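You operate a simulated robot arm through the tools that you are given. There is no shell and no other tool. Be economical: measure what you need, move in short steps, check, and stop when the job is done.

You run a simulated robot arm. Do the job below in one go: nothing can be reset, and whatever is moved stays where it is left.

TASK
Brush oil on the middle of the yellow tin, then put the lid back on the oil dish.
Fine: use the yellow brush and stand it back where it stood. Set down upright: yellow brush. A coat counts when it lies all over at full strength: go over it till it gets no stronger.

It is judged by the outcome, as a careful person would: the job done as asked, and still so three seconds after it is handed in. It fails if anything else is knocked over, pushed out of place, dropped, spilled or broken. Lids that push on must go on centred and level and be pressed home; caps that screw on are set level and turned clockwise until they are tight.

THE ROBOT
A 7-joint arm with a two-finger parallel gripper, fixed in place. Base frame: the origin is at the foot of the arm, x ahead of it, y to its left, z up; the work surface is at about z = 0. Readings come in cm, degrees, newtons and seconds.
With the tool pointing down near the work surface it reaches from about 24 to 62 cm from the base axis. Its first joint turns from -66.0 to 66.0 degrees. Payload 2.6 kg.
The TCP is the grasp point between the finger pads, 3 cm short of the fingertips. In the tool frame z runs along the fingers and y along their closing line. The gripper opens to 9.4 cm. The fingers are 2.8 cm wide and 1 cm thick; the gripper's body (5 by 9.6 cm) begins 5.5 cm behind the TCP.
Orientation is told as [roll, pitch, yaw] about the base's x, y, z axes, in that order, counted from this pose: with the fingers straight down and closing along the base's y, the tool's x points along the base's -x, its y along +y and its z along -z.

THE INTERFACE
- The arm moves only by the tool nudge_tool. Its argument "rows" is a list of rows, each a list of 7 numbers: the shift along the base's x, y, z in cm, then the turn, a rotation vector about the base's x, y, z in degrees, then the opening, from 0 (shut) to 1 (fully open). In form: [[tx, ty, tz, rx, ry, rz, hand], ...]. A call has 1 to 10 rows; each row shifts and turns the commanded pose from where the row before left it. Each row takes 0.2 s and may step no farther than 5 cm and 8.6 degrees from the row before; otherwise, or with a gripper value out of range, the whole call is refused. A pose out of reach is approached as far as the arm can. The call stops where the force on the tool passes 40 N (or 10 N more than at its start, if that is more) or the arm is blocked; 0.2 s more then pass. The fingers move at their own pace (about 7.2 cm/s each) and stop on an object; they squeeze with about 36 N. The grip force told is the motor's: it shows also when the fingers shut on nothing. Time passes only in rows, and 0.2 s behind the last, so rows that do not move let the fingers close. It gives the time, the measured TCP pose, the force on the tool (base axes), the opening and the grip force at its end, in the units of the frame above (readings bear some noise), with the torque about the TCP (base axes, N m) and any sound that the robot's microphone picked up.
- Cameras (640 x 400 px; columns grow to the right, rows downward): "scene" is fixed at [2.81, 42.77, 56.06]; the picture's right is [-0.83, -0.56, 0.00], its down [-0.34, 0.51, -0.79] and it looks along [0.44, -0.66, -0.61] (base axes); focal length 312 px, centre (320, 200). "wrist" rides on the gripper at [7.6, 1.4, -10.2] in the tool frame; the picture's right is [-0.18, 0.98, 0.00], its down [-0.75, -0.14, -0.64] and it looks along [-0.63, -0.12, 0.77] (tool axes); focal length 243 px, centre (320, 200). There is no depth. A picture from a camera that has moved, and an enlarged one, comes with that camera's place and axes in the base frame and with its lens.
- grab_frame(camera): a new picture of that camera. No time passes.
- zoom(camera, box): a new picture of the part [left, top, right, bottom] of that camera's present view, enlarged. No time passes.
- sign_off(): hands the job in; it is judged then, once.

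Work in short steps. Places have to be worked out from the pictures, the camera data and where the tool is seen: move nearer, look again, correct. Check each grasp and each placing, and mend what went wrong. You have 120 turns and 84 pictures in all, those below and enlarged ones among them. Open the gripper and draw the arm clear of the work before you hand the job in, unless the task says otherwise; then end with one line.

The tools are called as name(argument=value, ...) on one line, values as JSON. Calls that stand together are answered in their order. nudge_tool: Moves the arm, as the interface text tells. Its arguments: {"type":"object","properties":{"rows":{"type":"array"}},"required":["rows"]} The other tools are called the same way: grab_frame (camera) takes a picture; zoom (camera, box) takes an enlarged picture of a part of a camera's view; sign_off () hands the job in.

At the start:

```text
clock: 0.0
ee_pos: [34.72, 6.95, 33.02]
orientation: [0.0, 0.0, 0.0]
ft_force: [0.0, 0.3, -0.1]
wrist_torque: [0.02, 0.01, 0.02]
gripper_width: 9.39
gripper_force: 0.1
```

scene: 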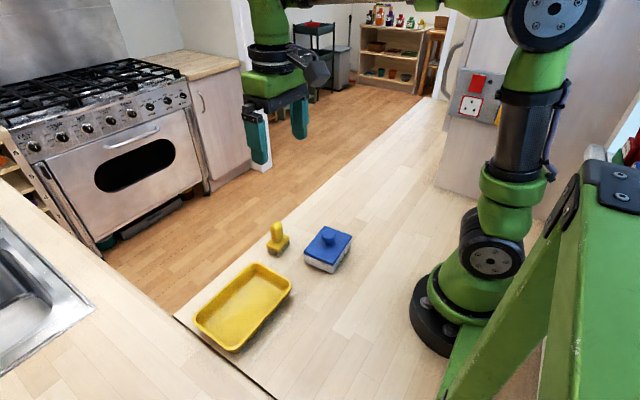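
wrist: 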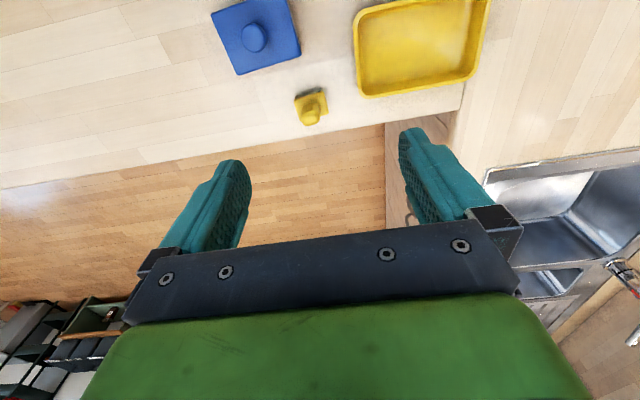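

I'll start with enlarged views of the brush, dish and tin to measure them.

zoom(camera="scene", box=[180, 210, 370, 360])

zoom(camera="wrist", box=[200, 0, 500, 140])

```text
2.67 times, centred on (275, 285) of scene
camera zoom: at [2.81, 42.77, 56.06], right [-0.83, -0.56, 0.0], down [-0.34, 0.51, -0.79], along [0.44, -0.66, -0.61], focal length 831 px, centre (440, -27)
```

zoom: 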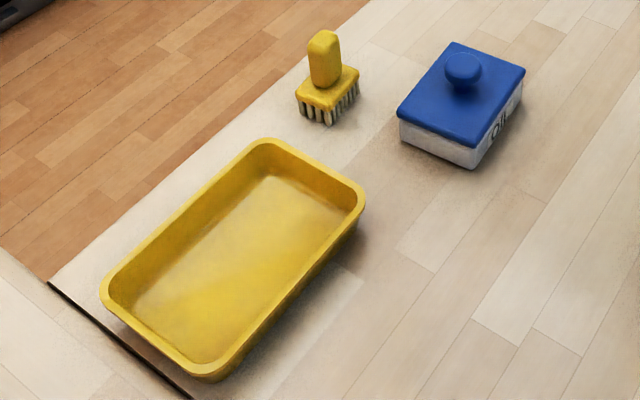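

```text
2.13 times, centred on (350, 70) of wrist
camera zoom: at [26.95, 8.36, 43.36], right [0.18, 0.98, 0.0], down [0.75, -0.14, 0.64], along [0.63, -0.12, -0.77], focal length 518 px, centre (256, 477)
```

zoom: 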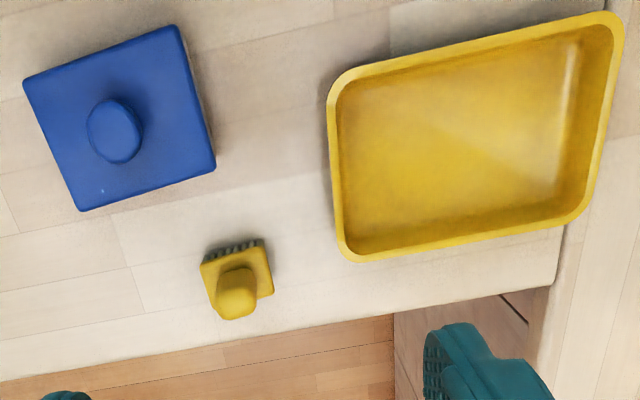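

Estimates: brush at about (40, 4.5) and about 8.5 cm tall. The lid knob is at about (29.3, -0.5, 7), and the tin's centre is at about (34.6, 21.2). I'll move above the dish and look closer.

nudge_tool(rows=[[-1.35, -1.86, -3.25, 0, 0, 0, 1], [-1.35, -1.86, -3.25, 0, 0, 0, 1], [-1.35, -1.86, -3.25, 0, 0, 0, 1], [-1.35, -1.86, -3.25, 0, 0, 0, 1]])

grab_frame(camera="wrist")

grab_frame(camera="scene")

```text
clock: 1.0
ee_pos: [29.2, -0.57, 20.07]
orientation: [0.0, -0.1, -0.1]
ft_force: [-0.2, 0.7, 0.9]
wrist_torque: [-0.05, 0.04, 0.0]
gripper_width: 9.41
gripper_force: 0.1
```

```text
79 pictures are left
camera wrist: at [21.56, 0.8, 30.41], right [0.18, 0.98, 0.0], down [0.75, -0.14, 0.64], along [0.63, -0.12, -0.77], focal length 243 px, centre (320, 200)
```

wrist: 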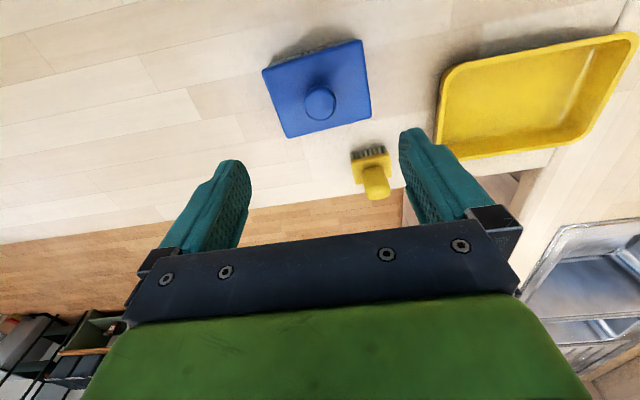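

```text
78 pictures are left
```

scene: 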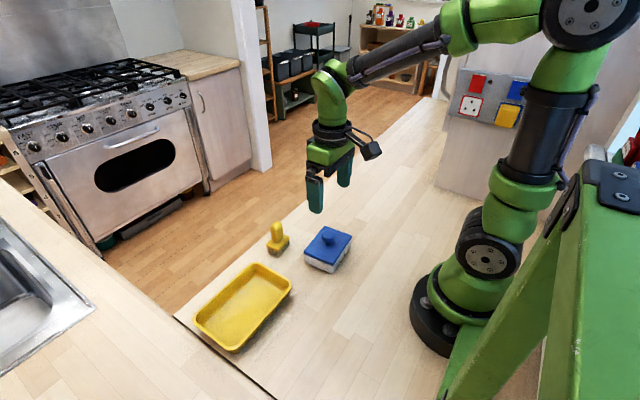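

The knob reads at about (29.0, -0.7). I'll go down to z 12, turn about 4° to match the lid, and look again.

nudge_tool(rows=[[-0.1, -0.1, -4, 0, 0, 4, 1], [0, 0, -4, 0, 0, 0, 1]])

grab_frame(camera="wrist")

zoom(camera="scene", box=[260, 190, 370, 290])

```text
clock: 1.6
ee_pos: [29.44, -0.53, 12.03]
orientation: [0.0, 0.0, 4.0]
ft_force: [0.2, 0.0, -1.0]
wrist_torque: [0.01, 0.01, 0.01]
gripper_width: 9.39
gripper_force: 0.1
```

```text
77 pictures are left
camera wrist: at [21.61, 0.22, 22.34], right [0.12, 0.99, 0.0], down [0.76, -0.09, 0.64], along [0.64, -0.07, -0.77], focal length 243 px, centre (320, 200)
```

wrist: 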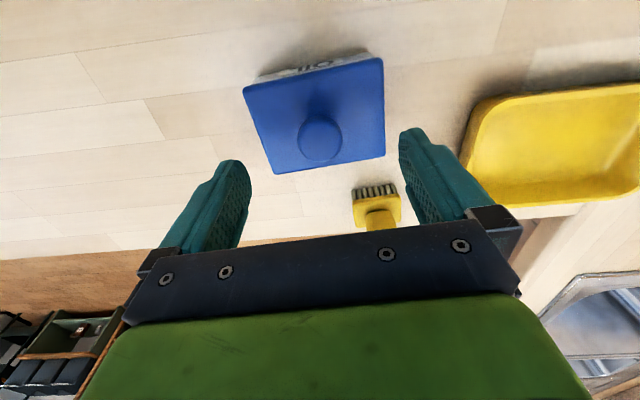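

```text
4.00 times, centred on (315, 240) of scene
camera zoom: at [2.8, 42.77, 56.06], right [-0.83, -0.56, 0.0], down [-0.34, 0.51, -0.79], along [0.44, -0.66, -0.61], focal length 1247 px, centre (340, 40)
```

zoom: 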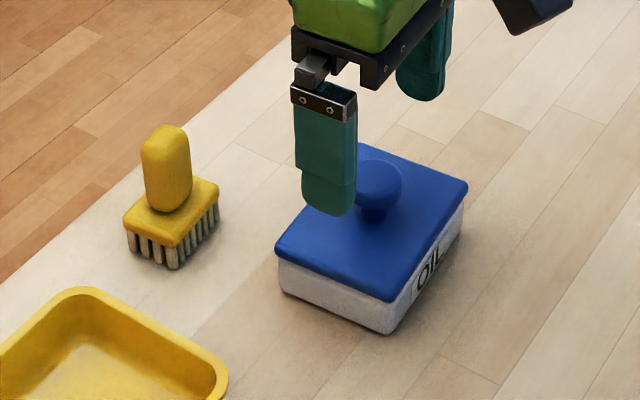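

The two views together put the knob at about (29.2, -0.65), centre z about 6.5, with the lid top at 4.5–5. I'll go down to z 8.8 and check finger height before closing.

nudge_tool(rows=[[-0.15, -0.1, -1.7, 0, 0, 0, 1], [0, 0, -1.5, 0, 0, 0, 0.6], [0, 0, 0, 0, 0, 0, 0.6], [0, 0, 0, 0, 0, 0, 0.6]])

zoom(camera="scene", box=[270, 190, 370, 290])

grab_frame(camera="wrist")

```text
clock: 2.6
ee_pos: [28.89, -0.66, 8.9]
orientation: [0.0, 0.0, 4.0]
ft_force: [-0.2, -0.2, 0.3]
wrist_torque: [0.03, 0.03, 0.01]
gripper_width: 5.65
gripper_force: 0.1
```

```text
4.00 times, centred on (320, 240) of scene
camera zoom: at [2.81, 42.77, 56.06], right [-0.83, -0.56, 0.0], down [-0.34, 0.51, -0.79], along [0.44, -0.66, -0.61], focal length 1247 px, centre (320, 40)
```

zoom: 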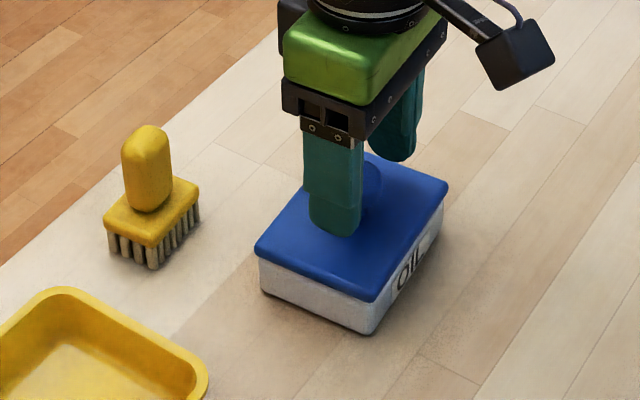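

```text
74 pictures are left
camera wrist: at [21.15, 0.11, 19.27], right [0.12, 0.99, 0.0], down [0.76, -0.09, 0.64], along [0.64, -0.07, -0.77], focal length 243 px, centre (320, 200)
```

wrist: 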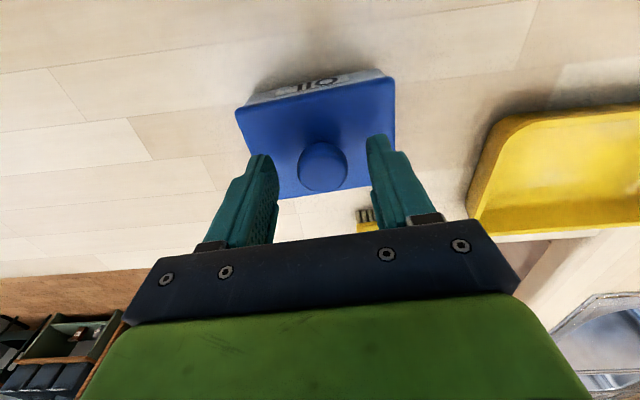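

The fingers straddle the knob and are aligned with it. I'll lower 0.4 cm and close.

nudge_tool(rows=[[0.05, 0, -0.4, 0, 0, 0, 0.6], [0, 0, 0, 0, 0, 0, 0.3], [0, 0, 0, 0, 0, 0, 0.1], [0, 0, 0, 0, 0, 0, 0], [0, 0, 0, 0, 0, 0, 0]])

grab_frame(camera="wrist")

zoom(camera="scene", box=[270, 190, 370, 290])

```text
clock: 3.8
ee_pos: [29.15, -0.71, 8.55]
orientation: [0.1, 0.0, 3.9]
ft_force: [0.1, -0.1, -0.8]
wrist_torque: [-0.01, -0.02, 0.04]
gripper_width: 2.9
gripper_force: 35.8
heard: snap
```

```text
73 pictures are left
camera wrist: at [21.26, 0.13, 18.85], right [0.12, 0.99, 0.0], down [0.76, -0.09, 0.64], along [0.64, -0.07, -0.77], focal length 243 px, centre (320, 200)
```

wrist: 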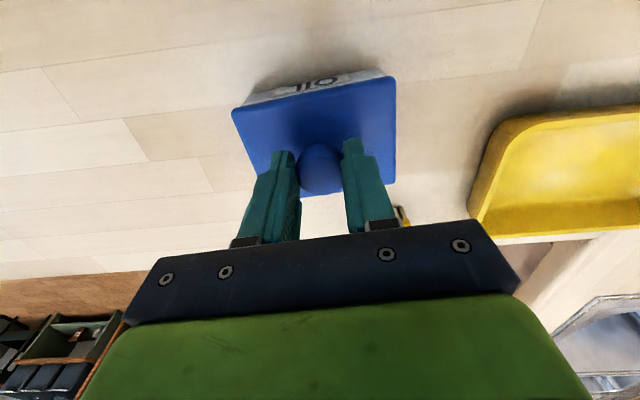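

```text
4.00 times, centred on (320, 240) of scene
camera zoom: at [2.81, 42.77, 56.06], right [-0.83, -0.56, 0.0], down [-0.34, 0.51, -0.79], along [0.44, -0.66, -0.61], focal length 1247 px, centre (320, 40)
```

zoom: 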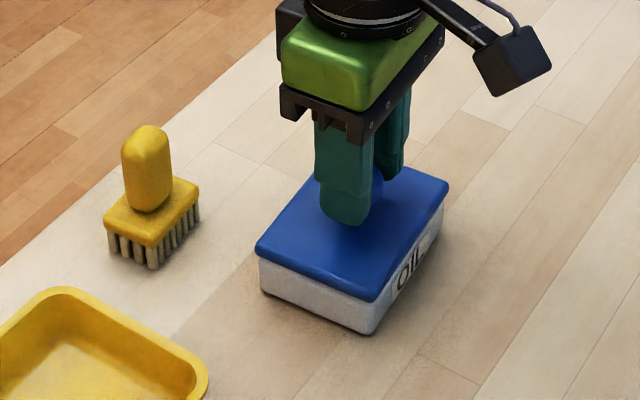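

The knob is gripped at 2.9 cm width. The seated lid corresponds to TCP (29.1, -0.7, 8.5), so I'll use that as the reference. I'll lift gently and check.

nudge_tool(rows=[[0, 0, 0.3, 0, 0, 0, 0], [0, 0, 0.4, 0, 0, 0, 0], [0, 0, 0.6, 0, 0, 0, 0], [0, 0, 0.7, 0, 0, 0, 0]])

zoom(camera="scene", box=[270, 190, 370, 290])

```text
clock: 4.8
ee_pos: [28.95, -0.63, 10.46]
orientation: [0.0, 0.0, 4.0]
ft_force: [-0.3, -0.2, -0.4]
wrist_torque: [-0.03, 0.02, -0.01]
gripper_width: 2.87
gripper_force: 36.4
```

```text
4.00 times, centred on (320, 240) of scene
camera zoom: at [2.81, 42.77, 56.06], right [-0.83, -0.56, 0.0], down [-0.34, 0.51, -0.79], along [0.44, -0.66, -0.61], focal length 1247 px, centre (320, 40)
```

zoom: 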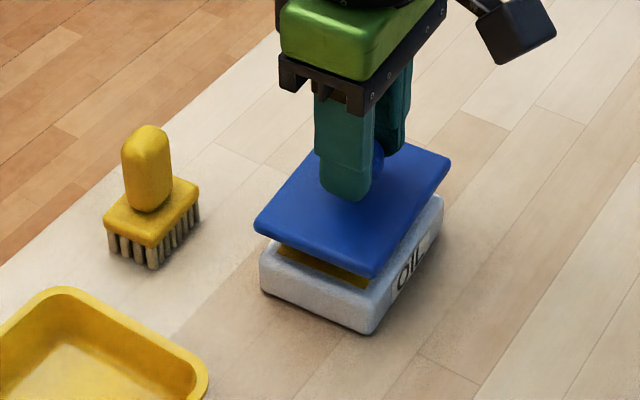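

The lid came off cleanly and the dish stayed put. I'll carry the lid up and sideways to the free area at about y = -15.

nudge_tool(rows=[[0, 0, 3, 0, 0, 0, 0], [0, 0, 2, 0, 0, 0, 0], [0.2, -3.8, 0, 0, 0, 0, 0], [0.2, -3.8, 0, 0, 0, 0, 0], [0.2, -3.8, 0, 0, 0, 0, 0], [0.2, -3, 0, 0, 0, 0, 0]])

grab_frame(camera="scene")

grab_frame(camera="wrist")

```text
clock: 6.2
ee_pos: [29.86, -14.92, 15.42]
orientation: [-0.1, -0.1, 4.0]
ft_force: [0.6, 0.2, -0.8]
wrist_torque: [0.02, -0.02, 0.0]
gripper_width: 2.89
gripper_force: 36.1
```

```text
70 pictures are left
```

scene: 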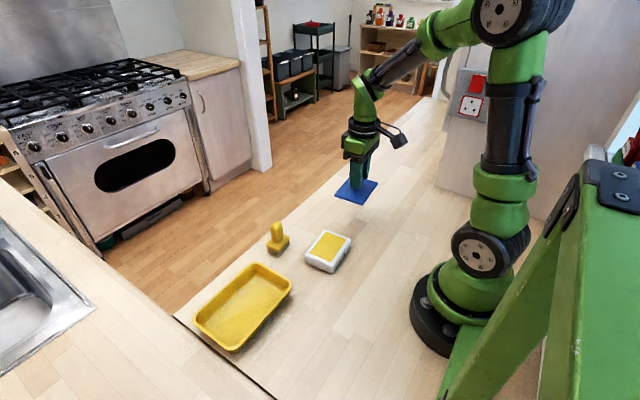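

```text
69 pictures are left
camera wrist: at [22.14, -14.06, 25.72], right [0.11, 0.99, 0.0], down [0.76, -0.09, 0.64], along [0.64, -0.07, -0.77], focal length 243 px, centre (320, 200)
```

wrist: 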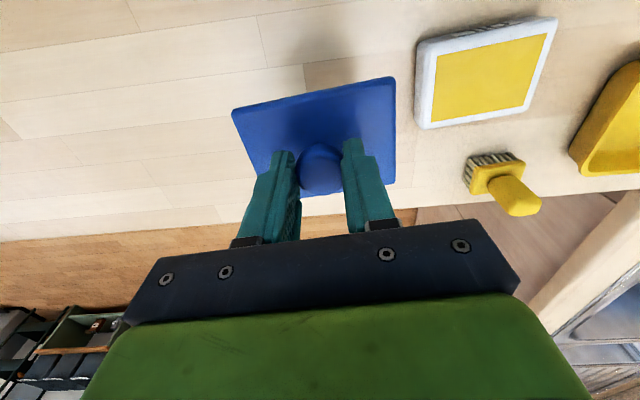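

The spot is clear. I'll go down quickly to z 7, then step slowly until contact.

nudge_tool(rows=[[0, 0, -4, 0, 0, 0, 0], [0, 0, -4, 0, 0, 0, 0], [0, 0, -1, 0, 0, 0, 0], [0, 0, -0.3, 0, 0, 0, 0], [0, 0, -0.3, 0, 0, 0, 0], [0, 0, -0.2, 0, 0, 0, 0], [0, 0, -0.2, 0, 0, 0, 0]])

zoom(camera="scene", box=[310, 150, 410, 250])

```text
clock: 7.8
ee_pos: [29.94, -14.91, 5.51]
orientation: [0.0, 0.0, 3.8]
ft_force: [-7.5, 4.0, 22.4]
wrist_torque: [0.08, 0.27, 0.01]
gripper_width: 2.89
gripper_force: 36.0
```

```text
4.00 times, centred on (360, 200) of scene
camera zoom: at [2.8, 42.77, 56.06], right [-0.83, -0.56, 0.0], down [-0.34, 0.51, -0.79], along [0.44, -0.66, -0.61], focal length 1247 px, centre (160, 200)
```

zoom: 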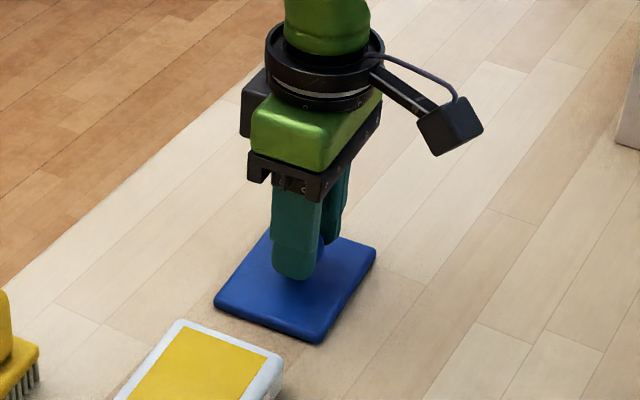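

The lid is on the table at TCP z about 5.5. I'll ease off, release, rise straight up, and then move toward the brush.

nudge_tool(rows=[[0, 0, 0.1, 0, 0, 0, 0], [0, 0, 0, 0, 0, 0, 0.5], [0, 0, 0, 0, 0, 0, 0.6], [0, 0, 2, 0, 0, 0, 0.6], [0, 0, 4, 0, 0, 0, 0.8], [0, 0, 4.5, 0, 0, 0, 1], [2.5, 4, 0, 0, 0, 0, 1], [2.5, 4, 0, 0, 0, 0, 1], [2.5, 4, 0, 0, 0, 0, 1], [1.5, 4.5, 0, 0, 0, 0, 1]])

grab_frame(camera="wrist")

grab_frame(camera="scene")

```text
clock: 10.0
ee_pos: [38.65, 1.32, 16.1]
orientation: [0.1, 0.0, 3.8]
ft_force: [-0.6, 0.4, -0.3]
wrist_torque: [0.01, 0.0, 0.03]
gripper_width: 9.41
gripper_force: 0.1
```

```text
67 pictures are left
camera wrist: at [30.93, 2.12, 26.47], right [0.12, 0.99, 0.0], down [0.76, -0.09, 0.64], along [0.64, -0.07, -0.77], focal length 243 px, centre (320, 200)
```

wrist: 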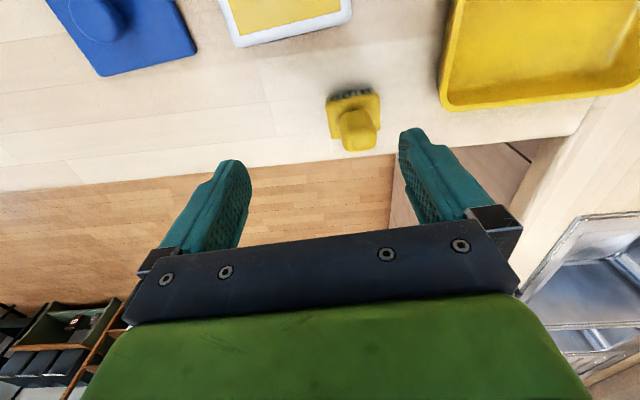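

```text
66 pictures are left
```

scene: 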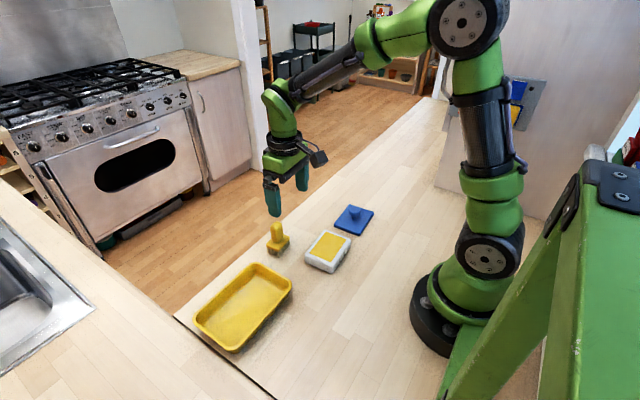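

The brush top is at about (40.1, 4.3). I'll move over it, yaw about 5°, and zoom in on the handle.

zoom(camera="wrist", box=[300, 70, 410, 160])

zoom(camera="scene", box=[250, 205, 310, 265])

```text
4.44 times, centred on (355, 115) of wrist
camera zoom: at [30.93, 2.12, 26.47], right [0.12, 0.99, 0.0], down [0.76, -0.09, 0.64], along [0.64, -0.07, -0.77], focal length 1078 px, centre (164, 578)
```

zoom: 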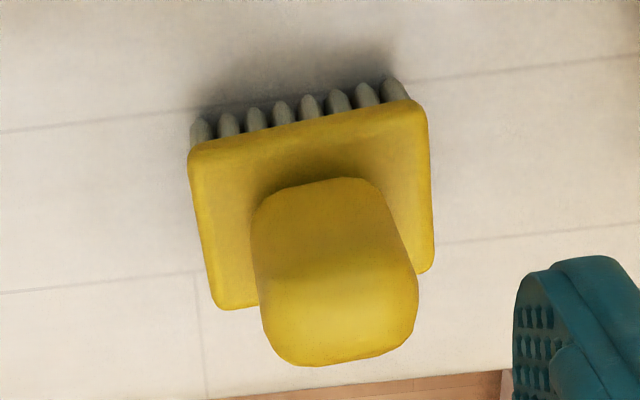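

```text
6.67 times, centred on (280, 235) of scene
camera zoom: at [2.81, 42.77, 56.06], right [-0.83, -0.56, 0.0], down [-0.34, 0.51, -0.79], along [0.44, -0.66, -0.61], focal length 2078 px, centre (587, -33)
```

zoom: 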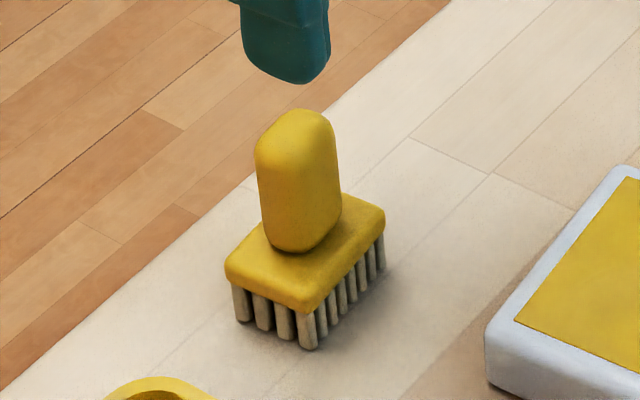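

The handle is about 2.7 cm wide in y. The block is centred at about (40.2, 4.4) with yaw about 4°, which the gripper already matches. I'll move over it and lower part way to check.

nudge_tool(rows=[[1.55, 3.0, 0, 0, 0, 0, 1], [0, 0, -2.5, 0, 0, 0, 1], [0, 0, -2.5, 0, 0, 0, 0.7], [0, 0, 0, 0, 0, 0, 0.7]])

grab_frame(camera="wrist")

zoom(camera="scene", box=[230, 185, 310, 265])

```text
clock: 11.0
ee_pos: [40.08, 4.42, 11.13]
orientation: [-0.1, 0.1, 4.0]
ft_force: [0.4, 0.5, 0.2]
wrist_torque: [-0.04, 0.0, -0.03]
gripper_width: 6.54
gripper_force: 0.2
```

```text
63 pictures are left
camera wrist: at [32.44, 5.22, 21.48], right [0.12, 0.99, 0.0], down [0.76, -0.09, 0.64], along [0.64, -0.07, -0.77], focal length 243 px, centre (320, 200)
```

wrist: 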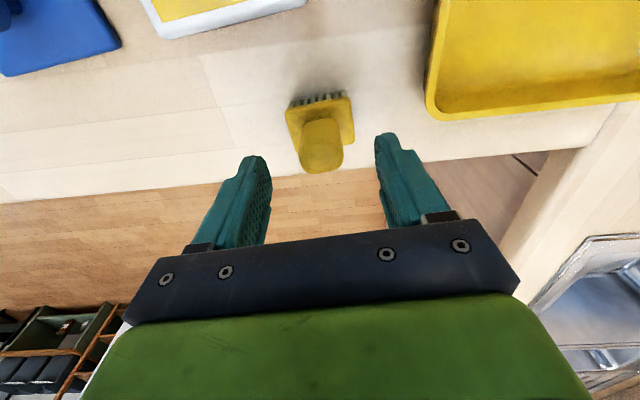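

```text
5.00 times, centred on (270, 225) of scene
camera zoom: at [2.81, 42.77, 56.06], right [-0.83, -0.56, 0.0], down [-0.34, 0.51, -0.79], along [0.44, -0.66, -0.61], focal length 1559 px, centre (570, 75)
```

zoom: 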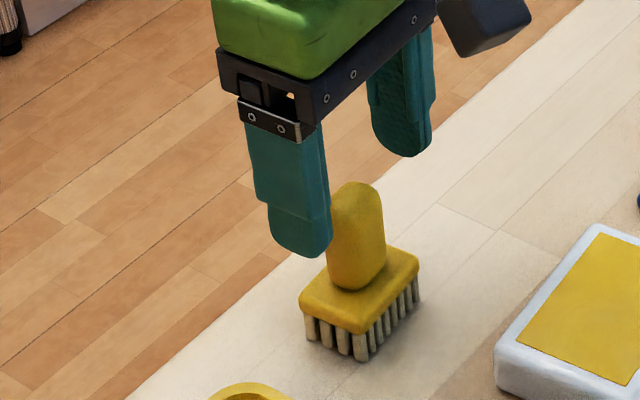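

The handle top reads (40.2, 4.45) and the gripper is centred on it. I'll go down to z 7.3 and close.

nudge_tool(rows=[[0.1, 0.03, -2, 0, 0, 0, 0.7], [0, 0, -1.8, 0, 0, 0, 0.7], [0, 0, 0, 0, 0, 0, 0.4], [0, 0, 0, 0, 0, 0, 0.2], [0, 0, 0, 0, 0, 0, 0], [0, 0, 0, 0, 0, 0, 0]])

zoom(camera="scene", box=[230, 185, 310, 265])

grab_frame(camera="wrist")

```text
clock: 12.4
ee_pos: [40.37, 4.38, 7.16]
orientation: [0.0, 0.0, 3.9]
ft_force: [-0.6, 0.2, -0.2]
wrist_torque: [0.02, -0.05, -0.01]
gripper_width: 3.34
gripper_force: 36.1
```

```text
5.00 times, centred on (270, 225) of scene
camera zoom: at [2.81, 42.77, 56.06], right [-0.83, -0.56, 0.0], down [-0.34, 0.51, -0.79], along [0.44, -0.66, -0.61], focal length 1559 px, centre (570, 75)
```

zoom: 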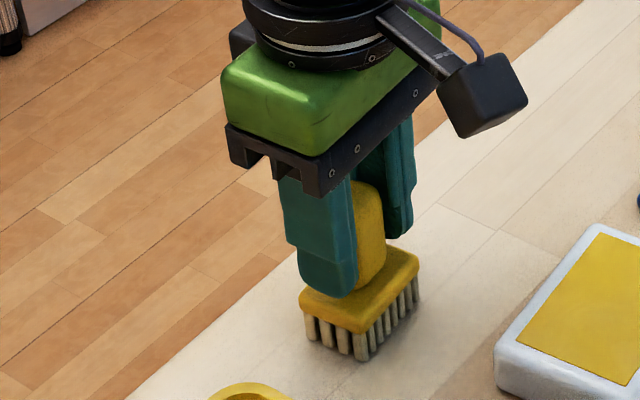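

```text
60 pictures are left
camera wrist: at [32.64, 5.25, 17.48], right [0.12, 0.99, 0.0], down [0.76, -0.09, 0.64], along [0.64, -0.07, -0.77], focal length 243 px, centre (320, 200)
```

wrist: 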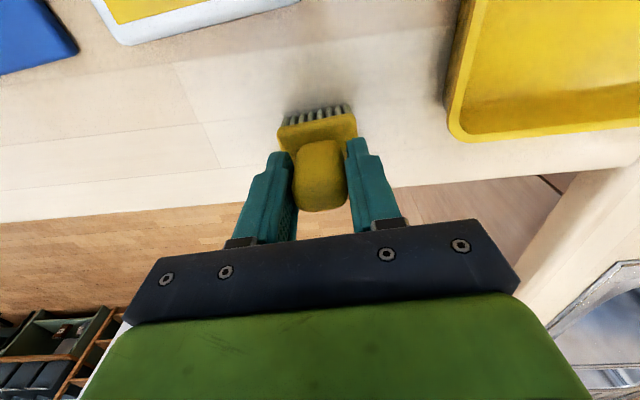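

The brush is gripped at 3.34 cm, and this pose is its home (call it S, z about 7.2). I'll lift it and carry it above the dish.

nudge_tool(rows=[[0, 0, 0.5, 0, 0, 0, 0], [0, 0, 3, 0, 0, 0, 0], [0, 0, 3.5, 0, 0, 0, 0], [-3.75, -1.7, 0, 0, 0, 0, 0], [-3.75, -1.7, 0, 0, 0, 0, 0], [-3.75, -1.7, 0, 0, 0, 0, 0], [0, 0, 0, 0, 0, 0, 0]])

grab_frame(camera="wrist")

zoom(camera="scene", box=[270, 180, 370, 280])

```text
clock: 14.0
ee_pos: [29.11, -0.74, 14.48]
orientation: [0.0, 0.0, 4.0]
ft_force: [0.9, 0.5, -0.8]
wrist_torque: [-0.04, -0.03, 0.01]
gripper_width: 3.31
gripper_force: 36.3
```

```text
59 pictures are left
camera wrist: at [21.36, 0.1, 24.75], right [0.12, 0.99, 0.0], down [0.76, -0.09, 0.64], along [0.64, -0.07, -0.77], focal length 243 px, centre (320, 200)
```

wrist: 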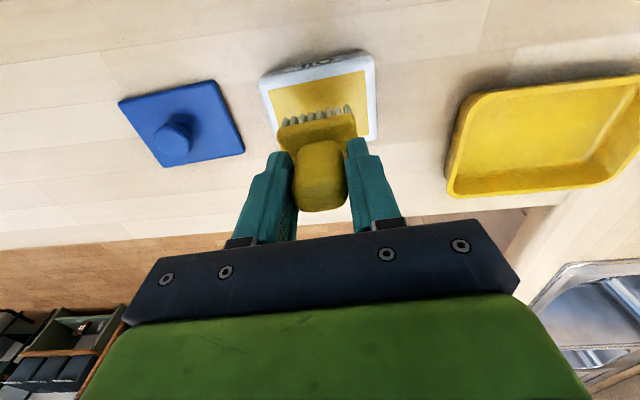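

```text
4.00 times, centred on (320, 230) of scene
camera zoom: at [2.8, 42.77, 56.06], right [-0.83, -0.56, 0.0], down [-0.34, 0.51, -0.79], along [0.44, -0.66, -0.61], focal length 1247 px, centre (320, 80)
```

zoom: 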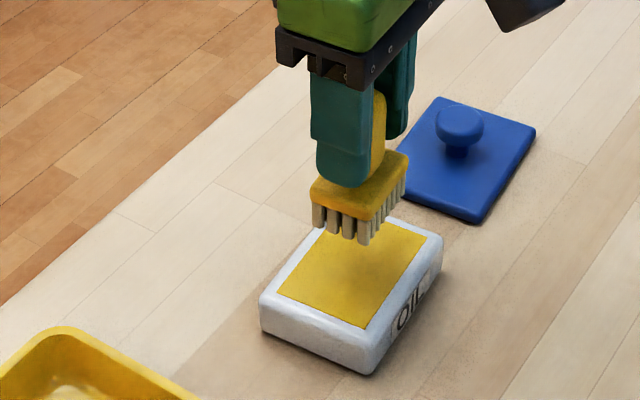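

The brush is over the middle of the oil. I'll lower it slowly and watch the force.

nudge_tool(rows=[[0.2, 0, -2, 0, 0, 0, 0], [0, 0, -1.8, 0, 0, 0, 0], [0, 0, -0.3, 0, 0, 0, 0], [0, 0, -0.3, 0, 0, 0, 0], [0, 0, 0, 0, 0, 0, 0]])

zoom(camera="scene", box=[280, 195, 360, 275])

```text
clock: 15.2
ee_pos: [29.49, -0.55, 10.02]
orientation: [0.0, -0.2, 4.0]
ft_force: [-6.4, 1.2, 28.7]
wrist_torque: [-0.02, 0.03, -0.07]
gripper_width: 3.29
gripper_force: 36.0
```

```text
5.00 times, centred on (320, 235) of scene
camera zoom: at [2.8, 42.77, 56.06], right [-0.83, -0.56, 0.0], down [-0.34, 0.51, -0.79], along [0.44, -0.66, -0.61], focal length 1559 px, centre (320, 25)
```

zoom: 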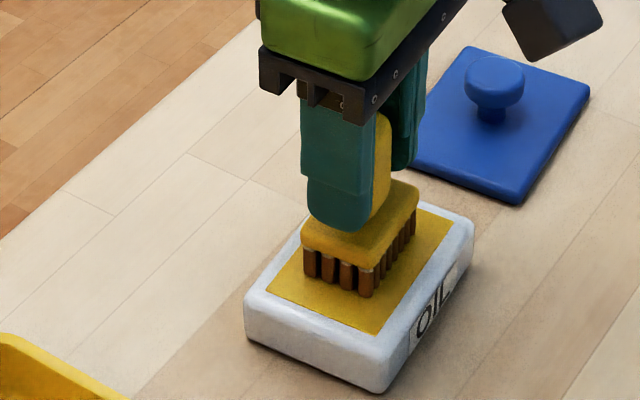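

The surface is firm at TCP z about 10 and the bristles have turned brown, so the brush is loaded. I'll lift it and move above the tin.

nudge_tool(rows=[[0, 0, 0.5, 0, 0, 0, 0], [0, 0, 3, 0, 0, 0, 0], [0, 0, 2, 0, 0, 0, 0], [0.9, 3.7, 0, 0, 0, 0, 0], [0.9, 3.7, 0, 0, 0, 0, 0], [0.9, 3.7, 0, 0, 0, 0, 0], [0.9, 3.7, 0, 0, 0, 0, 0], [0.9, 3.7, 0, 0, 0, 0, 0], [0.7, 3.3, 0, 0, 0, 0, 0], [0, 0, 0, 0, 0, 0, 0]])

grab_frame(camera="wrist")

zoom(camera="scene", box=[170, 200, 360, 360])

```text
clock: 17.4
ee_pos: [34.83, 21.4, 15.4]
orientation: [-0.1, 0.1, 3.9]
ft_force: [-0.4, 0.2, 0.3]
wrist_torque: [0.01, -0.03, -0.01]
gripper_width: 3.3
gripper_force: 36.1
```

```text
56 pictures are left
camera wrist: at [27.01, 22.21, 25.66], right [0.12, 0.99, 0.0], down [0.76, -0.09, 0.64], along [0.64, -0.07, -0.77], focal length 243 px, centre (320, 200)
```

wrist: 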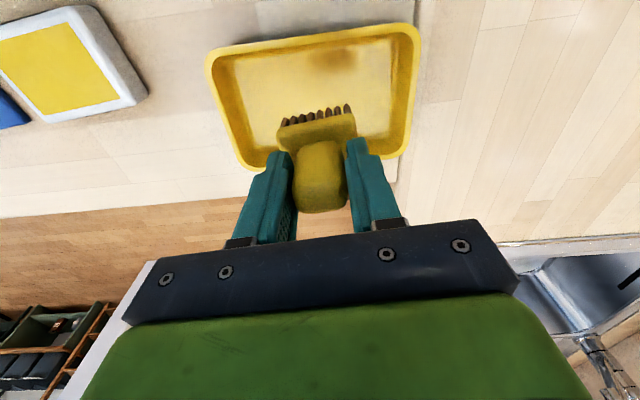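

```text
2.50 times, centred on (265, 280) of scene
camera zoom: at [2.81, 42.77, 56.06], right [-0.83, -0.56, 0.0], down [-0.34, 0.51, -0.79], along [0.44, -0.66, -0.61], focal length 779 px, centre (458, 0)
```

zoom: 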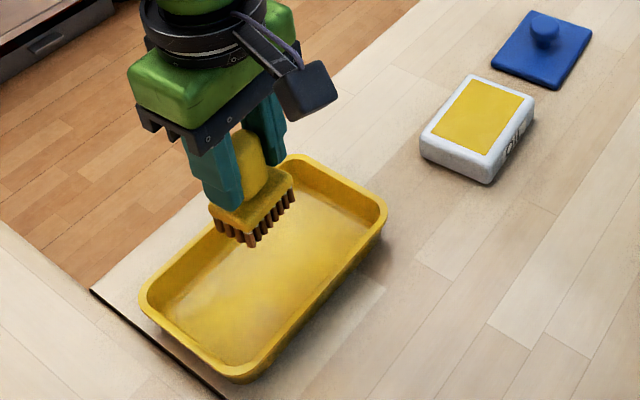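

There's a brownish spot on the tin floor near (32, 23.5). I'll zoom in to see whether it is a drip, a marking or a reflection.

zoom(camera="wrist", box=[200, 0, 430, 180])

zoom(camera="scene", box=[195, 240, 305, 360])

```text
2.22 times, centred on (315, 90) of wrist
camera zoom: at [27.01, 22.21, 25.66], right [0.12, 0.99, 0.0], down [0.76, -0.09, 0.64], along [0.64, -0.07, -0.77], focal length 539 px, centre (331, 444)
```

zoom: 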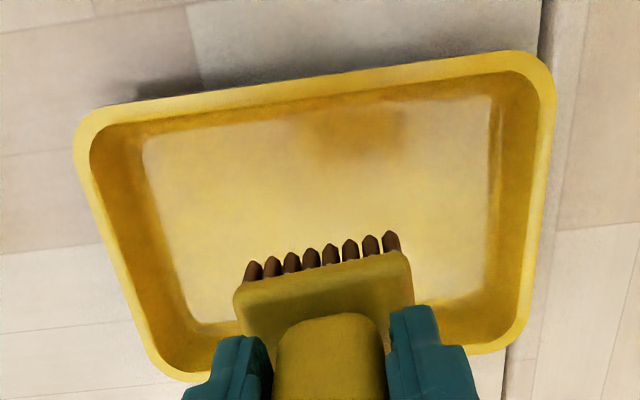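

```text
3.33 times, centred on (250, 300) of scene
camera zoom: at [2.81, 42.77, 56.06], right [-0.83, -0.56, 0.0], down [-0.34, 0.51, -0.79], along [0.44, -0.66, -0.61], focal length 1039 px, centre (553, -133)
```

zoom: 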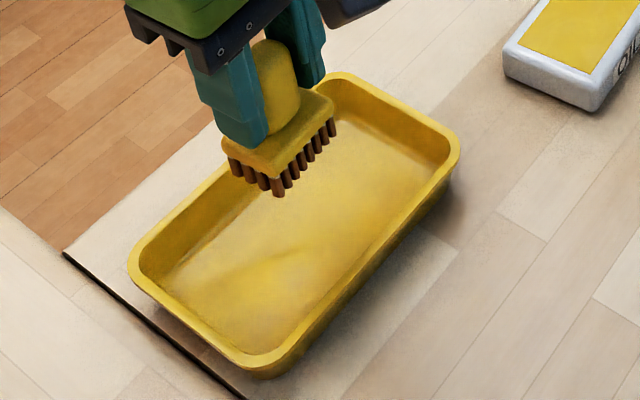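

That is just the gripper's reflection or shading. The tin floor spans about x 31–39.3 and y 14–28.3, so its middle is about (35.1, 21.2). I'll lower the brush gently onto the middle.

nudge_tool(rows=[[0.2, -0.1, -3.5, 0, 0, 0, 0], [0, 0, -3, 0, 0, 0, 0], [0, 0, -0.4, 0, 0, 0, 0], [0, 0, -0.3, 0, 0, 0, 0], [0, 0, -0.2, 0, 0, 0, 0]])

```text
clock: 18.6
ee_pos: [34.79, 21.18, 7.98]
orientation: [0.0, 0.0, 4.1]
ft_force: [0.2, 0.1, -1.1]
wrist_torque: [-0.02, -0.01, 0.02]
gripper_width: 3.33
gripper_force: 35.8
```

There's no contact yet at z 7.98. I'll continue in small steps.

nudge_tool(rows=[[0, 0, -0.15, 0, 0, 0, 0], [0, 0, -0.15, 0, 0, 0, 0], [0, 0, 0, 0, 0, 0, 0]])

```text
clock: 19.4
ee_pos: [34.85, 21.14, 7.65]
orientation: [0.0, 0.0, 4.0]
ft_force: [-0.8, 0.3, 0.2]
wrist_torque: [0.02, 0.02, 0.0]
gripper_width: 3.33
gripper_force: 35.7
```

nudge_tool(rows=[[0, 0, -0.12, 0, 0, 0, 0], [0, 0, -0.12, 0, 0, 0, 0], [0, 0, 0, 0, 0, 0, 0]])

zoom(camera="scene", box=[195, 240, 305, 360])

```text
clock: 20.2
ee_pos: [34.83, 21.14, 7.4]
orientation: [0.0, -0.1, 3.9]
ft_force: [-4.8, -3.1, 15.3]
wrist_torque: [-0.11, 0.02, -0.08]
gripper_width: 3.3
gripper_force: 36.0
```

```text
3.33 times, centred on (250, 300) of scene
camera zoom: at [2.8, 42.77, 56.06], right [-0.83, -0.56, 0.0], down [-0.34, 0.51, -0.79], along [0.44, -0.66, -0.61], focal length 1039 px, centre (553, -133)
```

zoom: 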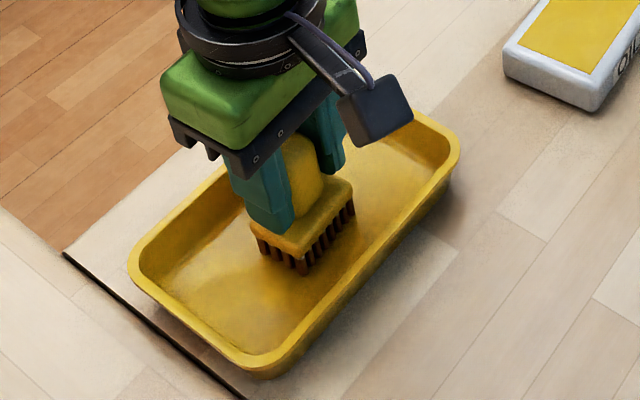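

Contact at z about 7.45 with 15 N, which is a little firm. I'll ease off slightly and make a slow ±2 cm stroke in y.

nudge_tool(rows=[[0, 0, 0.08, 0, 0, 0, 0], [0, 1, 0, 0, 0, 0, 0], [0, 1, 0, 0, 0, 0, 0], [0, -1, 0, 0, 0, 0, 0], [0, -1, 0, 0, 0, 0, 0], [0, -1, 0, 0, 0, 0, 0], [0, -1, 0, 0, 0, 0, 0], [0, 1, 0, 0, 0, 0, 0], [0, 1, 0, 0, 0, 0, 0], [0, 0, 0, 0, 0, 0, 0]])

zoom(camera="scene", box=[195, 240, 305, 360])

grab_frame(camera="wrist")

```text
clock: 22.4
ee_pos: [34.84, 21.05, 7.6]
orientation: [0.1, 0.0, 4.1]
ft_force: [-0.4, 0.0, -0.9]
wrist_torque: [0.01, 0.02, 0.02]
gripper_width: 3.32
gripper_force: 36.5
```

```text
3.33 times, centred on (250, 300) of scene
camera zoom: at [2.81, 42.77, 56.06], right [-0.83, -0.56, 0.0], down [-0.34, 0.51, -0.79], along [0.44, -0.66, -0.61], focal length 1039 px, centre (553, -133)
```

zoom: 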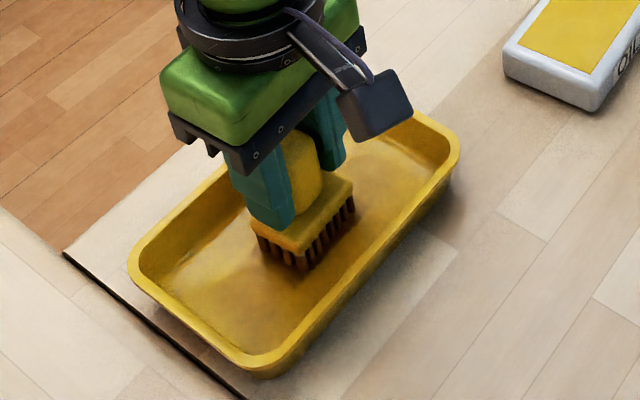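

```text
50 pictures are left
camera wrist: at [27.1, 21.87, 17.98], right [0.12, 0.99, 0.0], down [0.76, -0.09, 0.64], along [0.64, -0.07, -0.77], focal length 243 px, centre (320, 200)
```

wrist: 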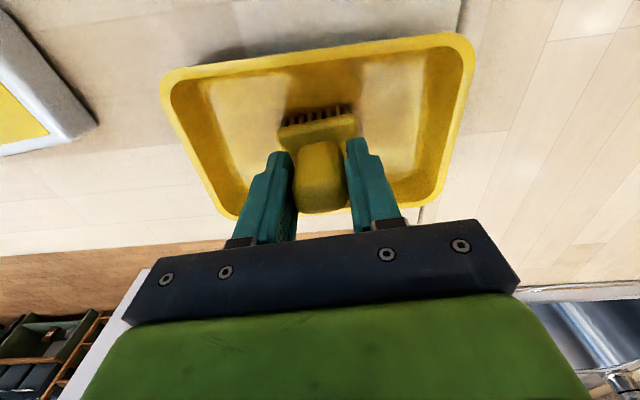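

The force is now about zero, so the stroke may only have grazed the surface. I'll lower 0.05 cm, stroke again, then lift to look.

nudge_tool(rows=[[0, 0, -0.06, 0, 0, 0, 0], [0, 1, 0, 0, 0, 0, 0], [0, 1, 0, 0, 0, 0, 0], [0, -1, 0, 0, 0, 0, 0], [0, -1, 0, 0, 0, 0, 0], [0, -1, 0, 0, 0, 0, 0], [0, -1, 0, 0, 0, 0, 0], [0, 1, 0, 0, 0, 0, 0], [0, 1, 0, 0, 0, 0, 0]])

nudge_tool(rows=[[0, 0, 2, 0, 0, 0, 0], [0, 0, 3, 0, 0, 0, 0], [0, -5, 3, 0, 0, 0, 0], [0, -5, 0, 0, 0, 0, 0]])

zoom(camera="scene", box=[185, 240, 305, 360])

```text
clock: 24.4
ee_pos: [34.89, 21.05, 7.43]
orientation: [0.0, -0.2, 3.9]
ft_force: [0.4, -6.1, 18.4]
wrist_torque: [-0.18, -0.27, -0.08]
gripper_width: 3.31
gripper_force: 36.1
```

```text
refused: row 3 steps farther than a row can; nothing moved
```

```text
3.33 times, centred on (245, 300) of scene
camera zoom: at [2.8, 42.76, 56.07], right [-0.83, -0.56, 0.0], down [-0.34, 0.51, -0.79], along [0.44, -0.66, -0.61], focal length 1039 px, centre (570, -133)
```

zoom: 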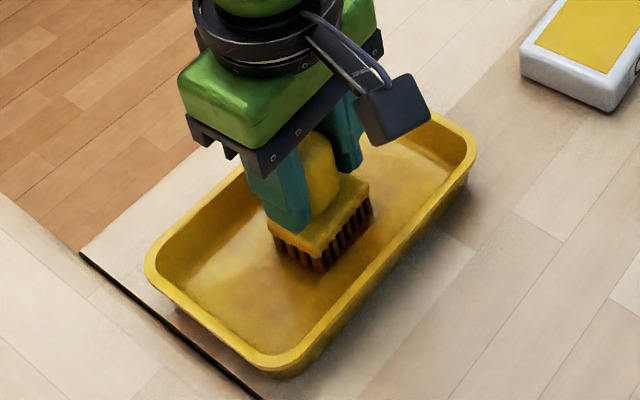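

That stroke pressed at about 18 N. I'll lift away and look at the result.

nudge_tool(rows=[[0, 0, 2, 0, 0, 0, 0], [0, 0, 4, 0, 0, 0, 0], [0, -4, 2, 0, 0, 0, 0], [0, -5, 0, 0, 0, 0, 0], [0, -3, 0, 0, 0, 0, 0]])

zoom(camera="scene", box=[185, 240, 305, 360])

grab_frame(camera="wrist")

```text
clock: 25.6
ee_pos: [34.81, 9.12, 15.42]
orientation: [0.0, 0.0, 4.0]
ft_force: [-0.2, -0.3, -1.5]
wrist_torque: [0.01, 0.02, 0.02]
gripper_width: 3.34
gripper_force: 36.0
```

```text
3.33 times, centred on (245, 300) of scene
camera zoom: at [2.8, 42.77, 56.06], right [-0.83, -0.56, 0.0], down [-0.34, 0.51, -0.79], along [0.44, -0.66, -0.61], focal length 1039 px, centre (570, -133)
```

zoom: 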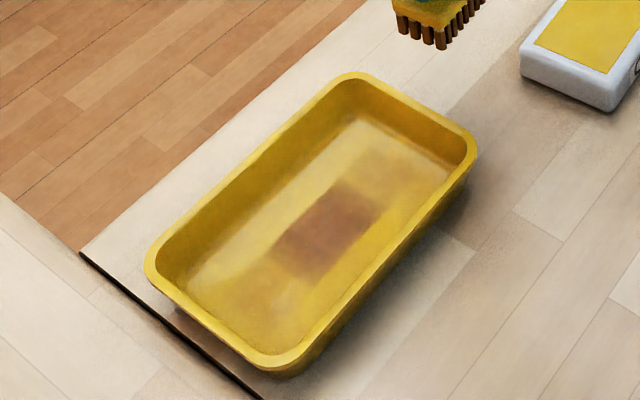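

```text
47 pictures are left
camera wrist: at [27.12, 9.89, 25.7], right [0.11, 0.99, 0.0], down [0.76, -0.09, 0.64], along [0.64, -0.07, -0.77], focal length 243 px, centre (320, 200)
```

wrist: 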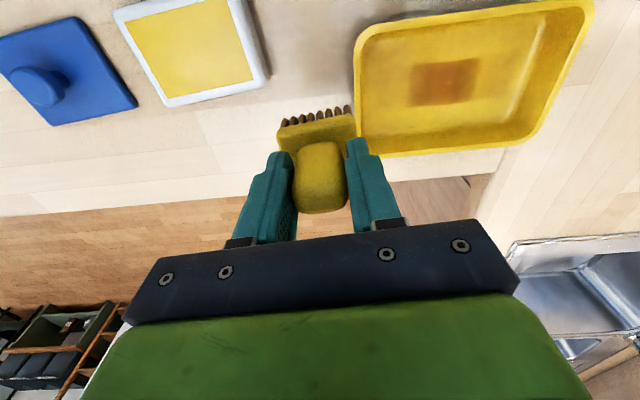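

zoom(camera="wrist", box=[345, 0, 605, 160])

zoom(camera="scene", box=[215, 260, 285, 330])

```text
2.46 times, centred on (475, 80) of wrist
camera zoom: at [27.12, 9.89, 25.7], right [0.11, 0.99, 0.0], down [0.76, -0.09, 0.64], along [0.64, -0.07, -0.77], focal length 597 px, centre (-62, 495)
```

zoom: 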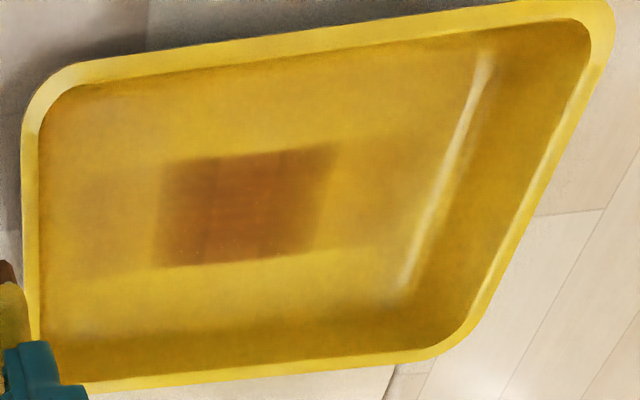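

```text
5.71 times, centred on (250, 295) of scene
camera zoom: at [2.8, 42.77, 56.06], right [-0.83, -0.56, 0.0], down [-0.34, 0.51, -0.79], along [0.44, -0.66, -0.61], focal length 1781 px, centre (720, -343)
```

zoom: 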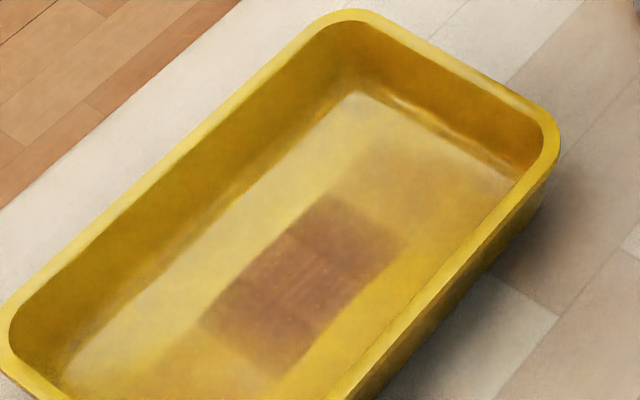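

A brown coat about 4 × 6 cm now lies at x 33–37, y 18–24, centred on the tin. It needs to be wider and strong throughout, so I'll reload the brush first.

nudge_tool(rows=[[-1.9, -3.3, 0, 0, 0, 0, 0], [-1.9, -3.3, 0, 0, 0, 0, 0], [-1.6, -3.1, 0, 0, 0, 0, 0], [0, 0, -3, 0, 0, 0, 0], [0, 0, -2.2, 0, 0, 0, 0], [0, 0, -0.3, 0, 0, 0, 0], [0, 0, 0, 0, 0, 0, 0]])

```text
clock: 27.2
ee_pos: [29.37, -0.53, 9.92]
orientation: [0.0, -0.3, 4.0]
ft_force: [-6.1, -1.1, 26.5]
wrist_torque: [-0.02, -0.08, -0.03]
gripper_width: 3.31
gripper_force: 35.8
```

The brush is reloaded. Next is the near-x lane, about -1.2 cm from centre.

nudge_tool(rows=[[0, 0, 1, 0, 0, 0, 0], [0, 0, 4.42, 0, 0, 0, 0], [0.7, 3.62, 0, 0, 0, 0, 0], [0.7, 3.62, 0, 0, 0, 0, 0], [0.7, 3.62, 0, 0, 0, 0, 0], [0.7, 3.62, 0, 0, 0, 0, 0], [0.7, 3.62, 0, 0, 0, 0, 0], [0.7, 3.6, 0, 0, 0, 0, 0], [0, 0, -3, 0, 0, 0, 0], [0, 0, -3.5, 0, 0, 0, 0]])

nudge_tool(rows=[[0, 0, -1, 0, 0, 0, 0], [0, 0, -0.4, 0, 0, 0, 0], [0, 0, 0, 0, 0, 0, 0]])

zoom(camera="scene", box=[185, 240, 305, 360])

```text
clock: 29.4
ee_pos: [33.42, 21.17, 8.8]
orientation: [0.0, -0.1, 3.9]
ft_force: [0.6, 0.2, -0.1]
wrist_torque: [-0.02, 0.01, -0.01]
gripper_width: 3.32
gripper_force: 36.3
```

```text
clock: 30.2
ee_pos: [33.52, 21.12, 7.5]
orientation: [0.0, 0.0, 4.1]
ft_force: [-0.1, 0.8, -0.8]
wrist_torque: [0.01, 0.0, 0.0]
gripper_width: 3.31
gripper_force: 36.0
```

```text
3.33 times, centred on (245, 300) of scene
camera zoom: at [2.81, 42.77, 56.06], right [-0.83, -0.56, 0.0], down [-0.34, 0.51, -0.79], along [0.44, -0.66, -0.61], focal length 1039 px, centre (570, -133)
```

zoom: 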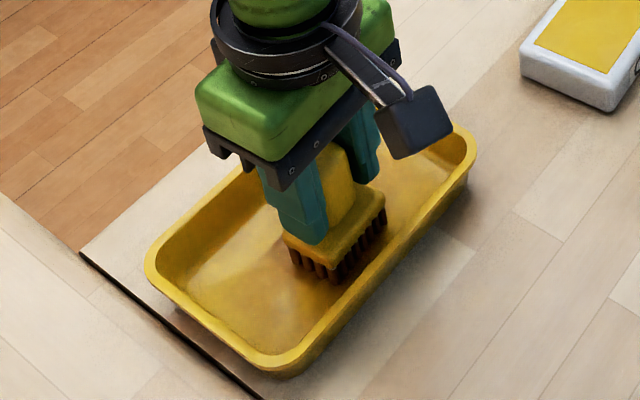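

I'm just above contact and clear of the near wall. I'll lower 0.06 cm and stroke ±2.5 cm twice.

nudge_tool(rows=[[0, 0, -0.07, 0, 0, 0, 0], [0, 1.25, 0, 0, 0, 0, 0], [0, 1.25, 0, 0, 0, 0, 0], [0, -1.25, 0, 0, 0, 0, 0], [0, -1.25, 0, 0, 0, 0, 0], [0, -1.25, 0, 0, 0, 0, 0], [0, -1.25, 0, 0, 0, 0, 0], [0, 1.25, 0, 0, 0, 0, 0], [0, 1.25, 0, 0, 0, 0, 0]])

nudge_tool(rows=[[0, 1.25, 0, 0, 0, 0, 0], [0, 1.25, 0, 0, 0, 0, 0], [0, -1.25, 0, 0, 0, 0, 0], [0, -1.25, 0, 0, 0, 0, 0], [0, -1.25, 0, 0, 0, 0, 0], [0, -1.25, 0, 0, 0, 0, 0], [0, 1.25, 0, 0, 0, 0, 0], [0, 1.25, 0, 0, 0, 0, 0]])

```text
clock: 32.2
ee_pos: [33.63, 21.0, 7.41]
orientation: [-0.1, -0.2, 3.9]
ft_force: [1.0, -9.7, 28.1]
wrist_torque: [-0.07, -0.43, -0.15]
gripper_width: 3.3
gripper_force: 36.0
```

```text
clock: 34.0
ee_pos: [33.63, 21.19, 7.47]
orientation: [0.0, 0.1, 4.0]
ft_force: [-0.6, -1.0, -0.1]
wrist_torque: [0.0, 0.01, -0.01]
gripper_width: 3.3
gripper_force: 36.0
```

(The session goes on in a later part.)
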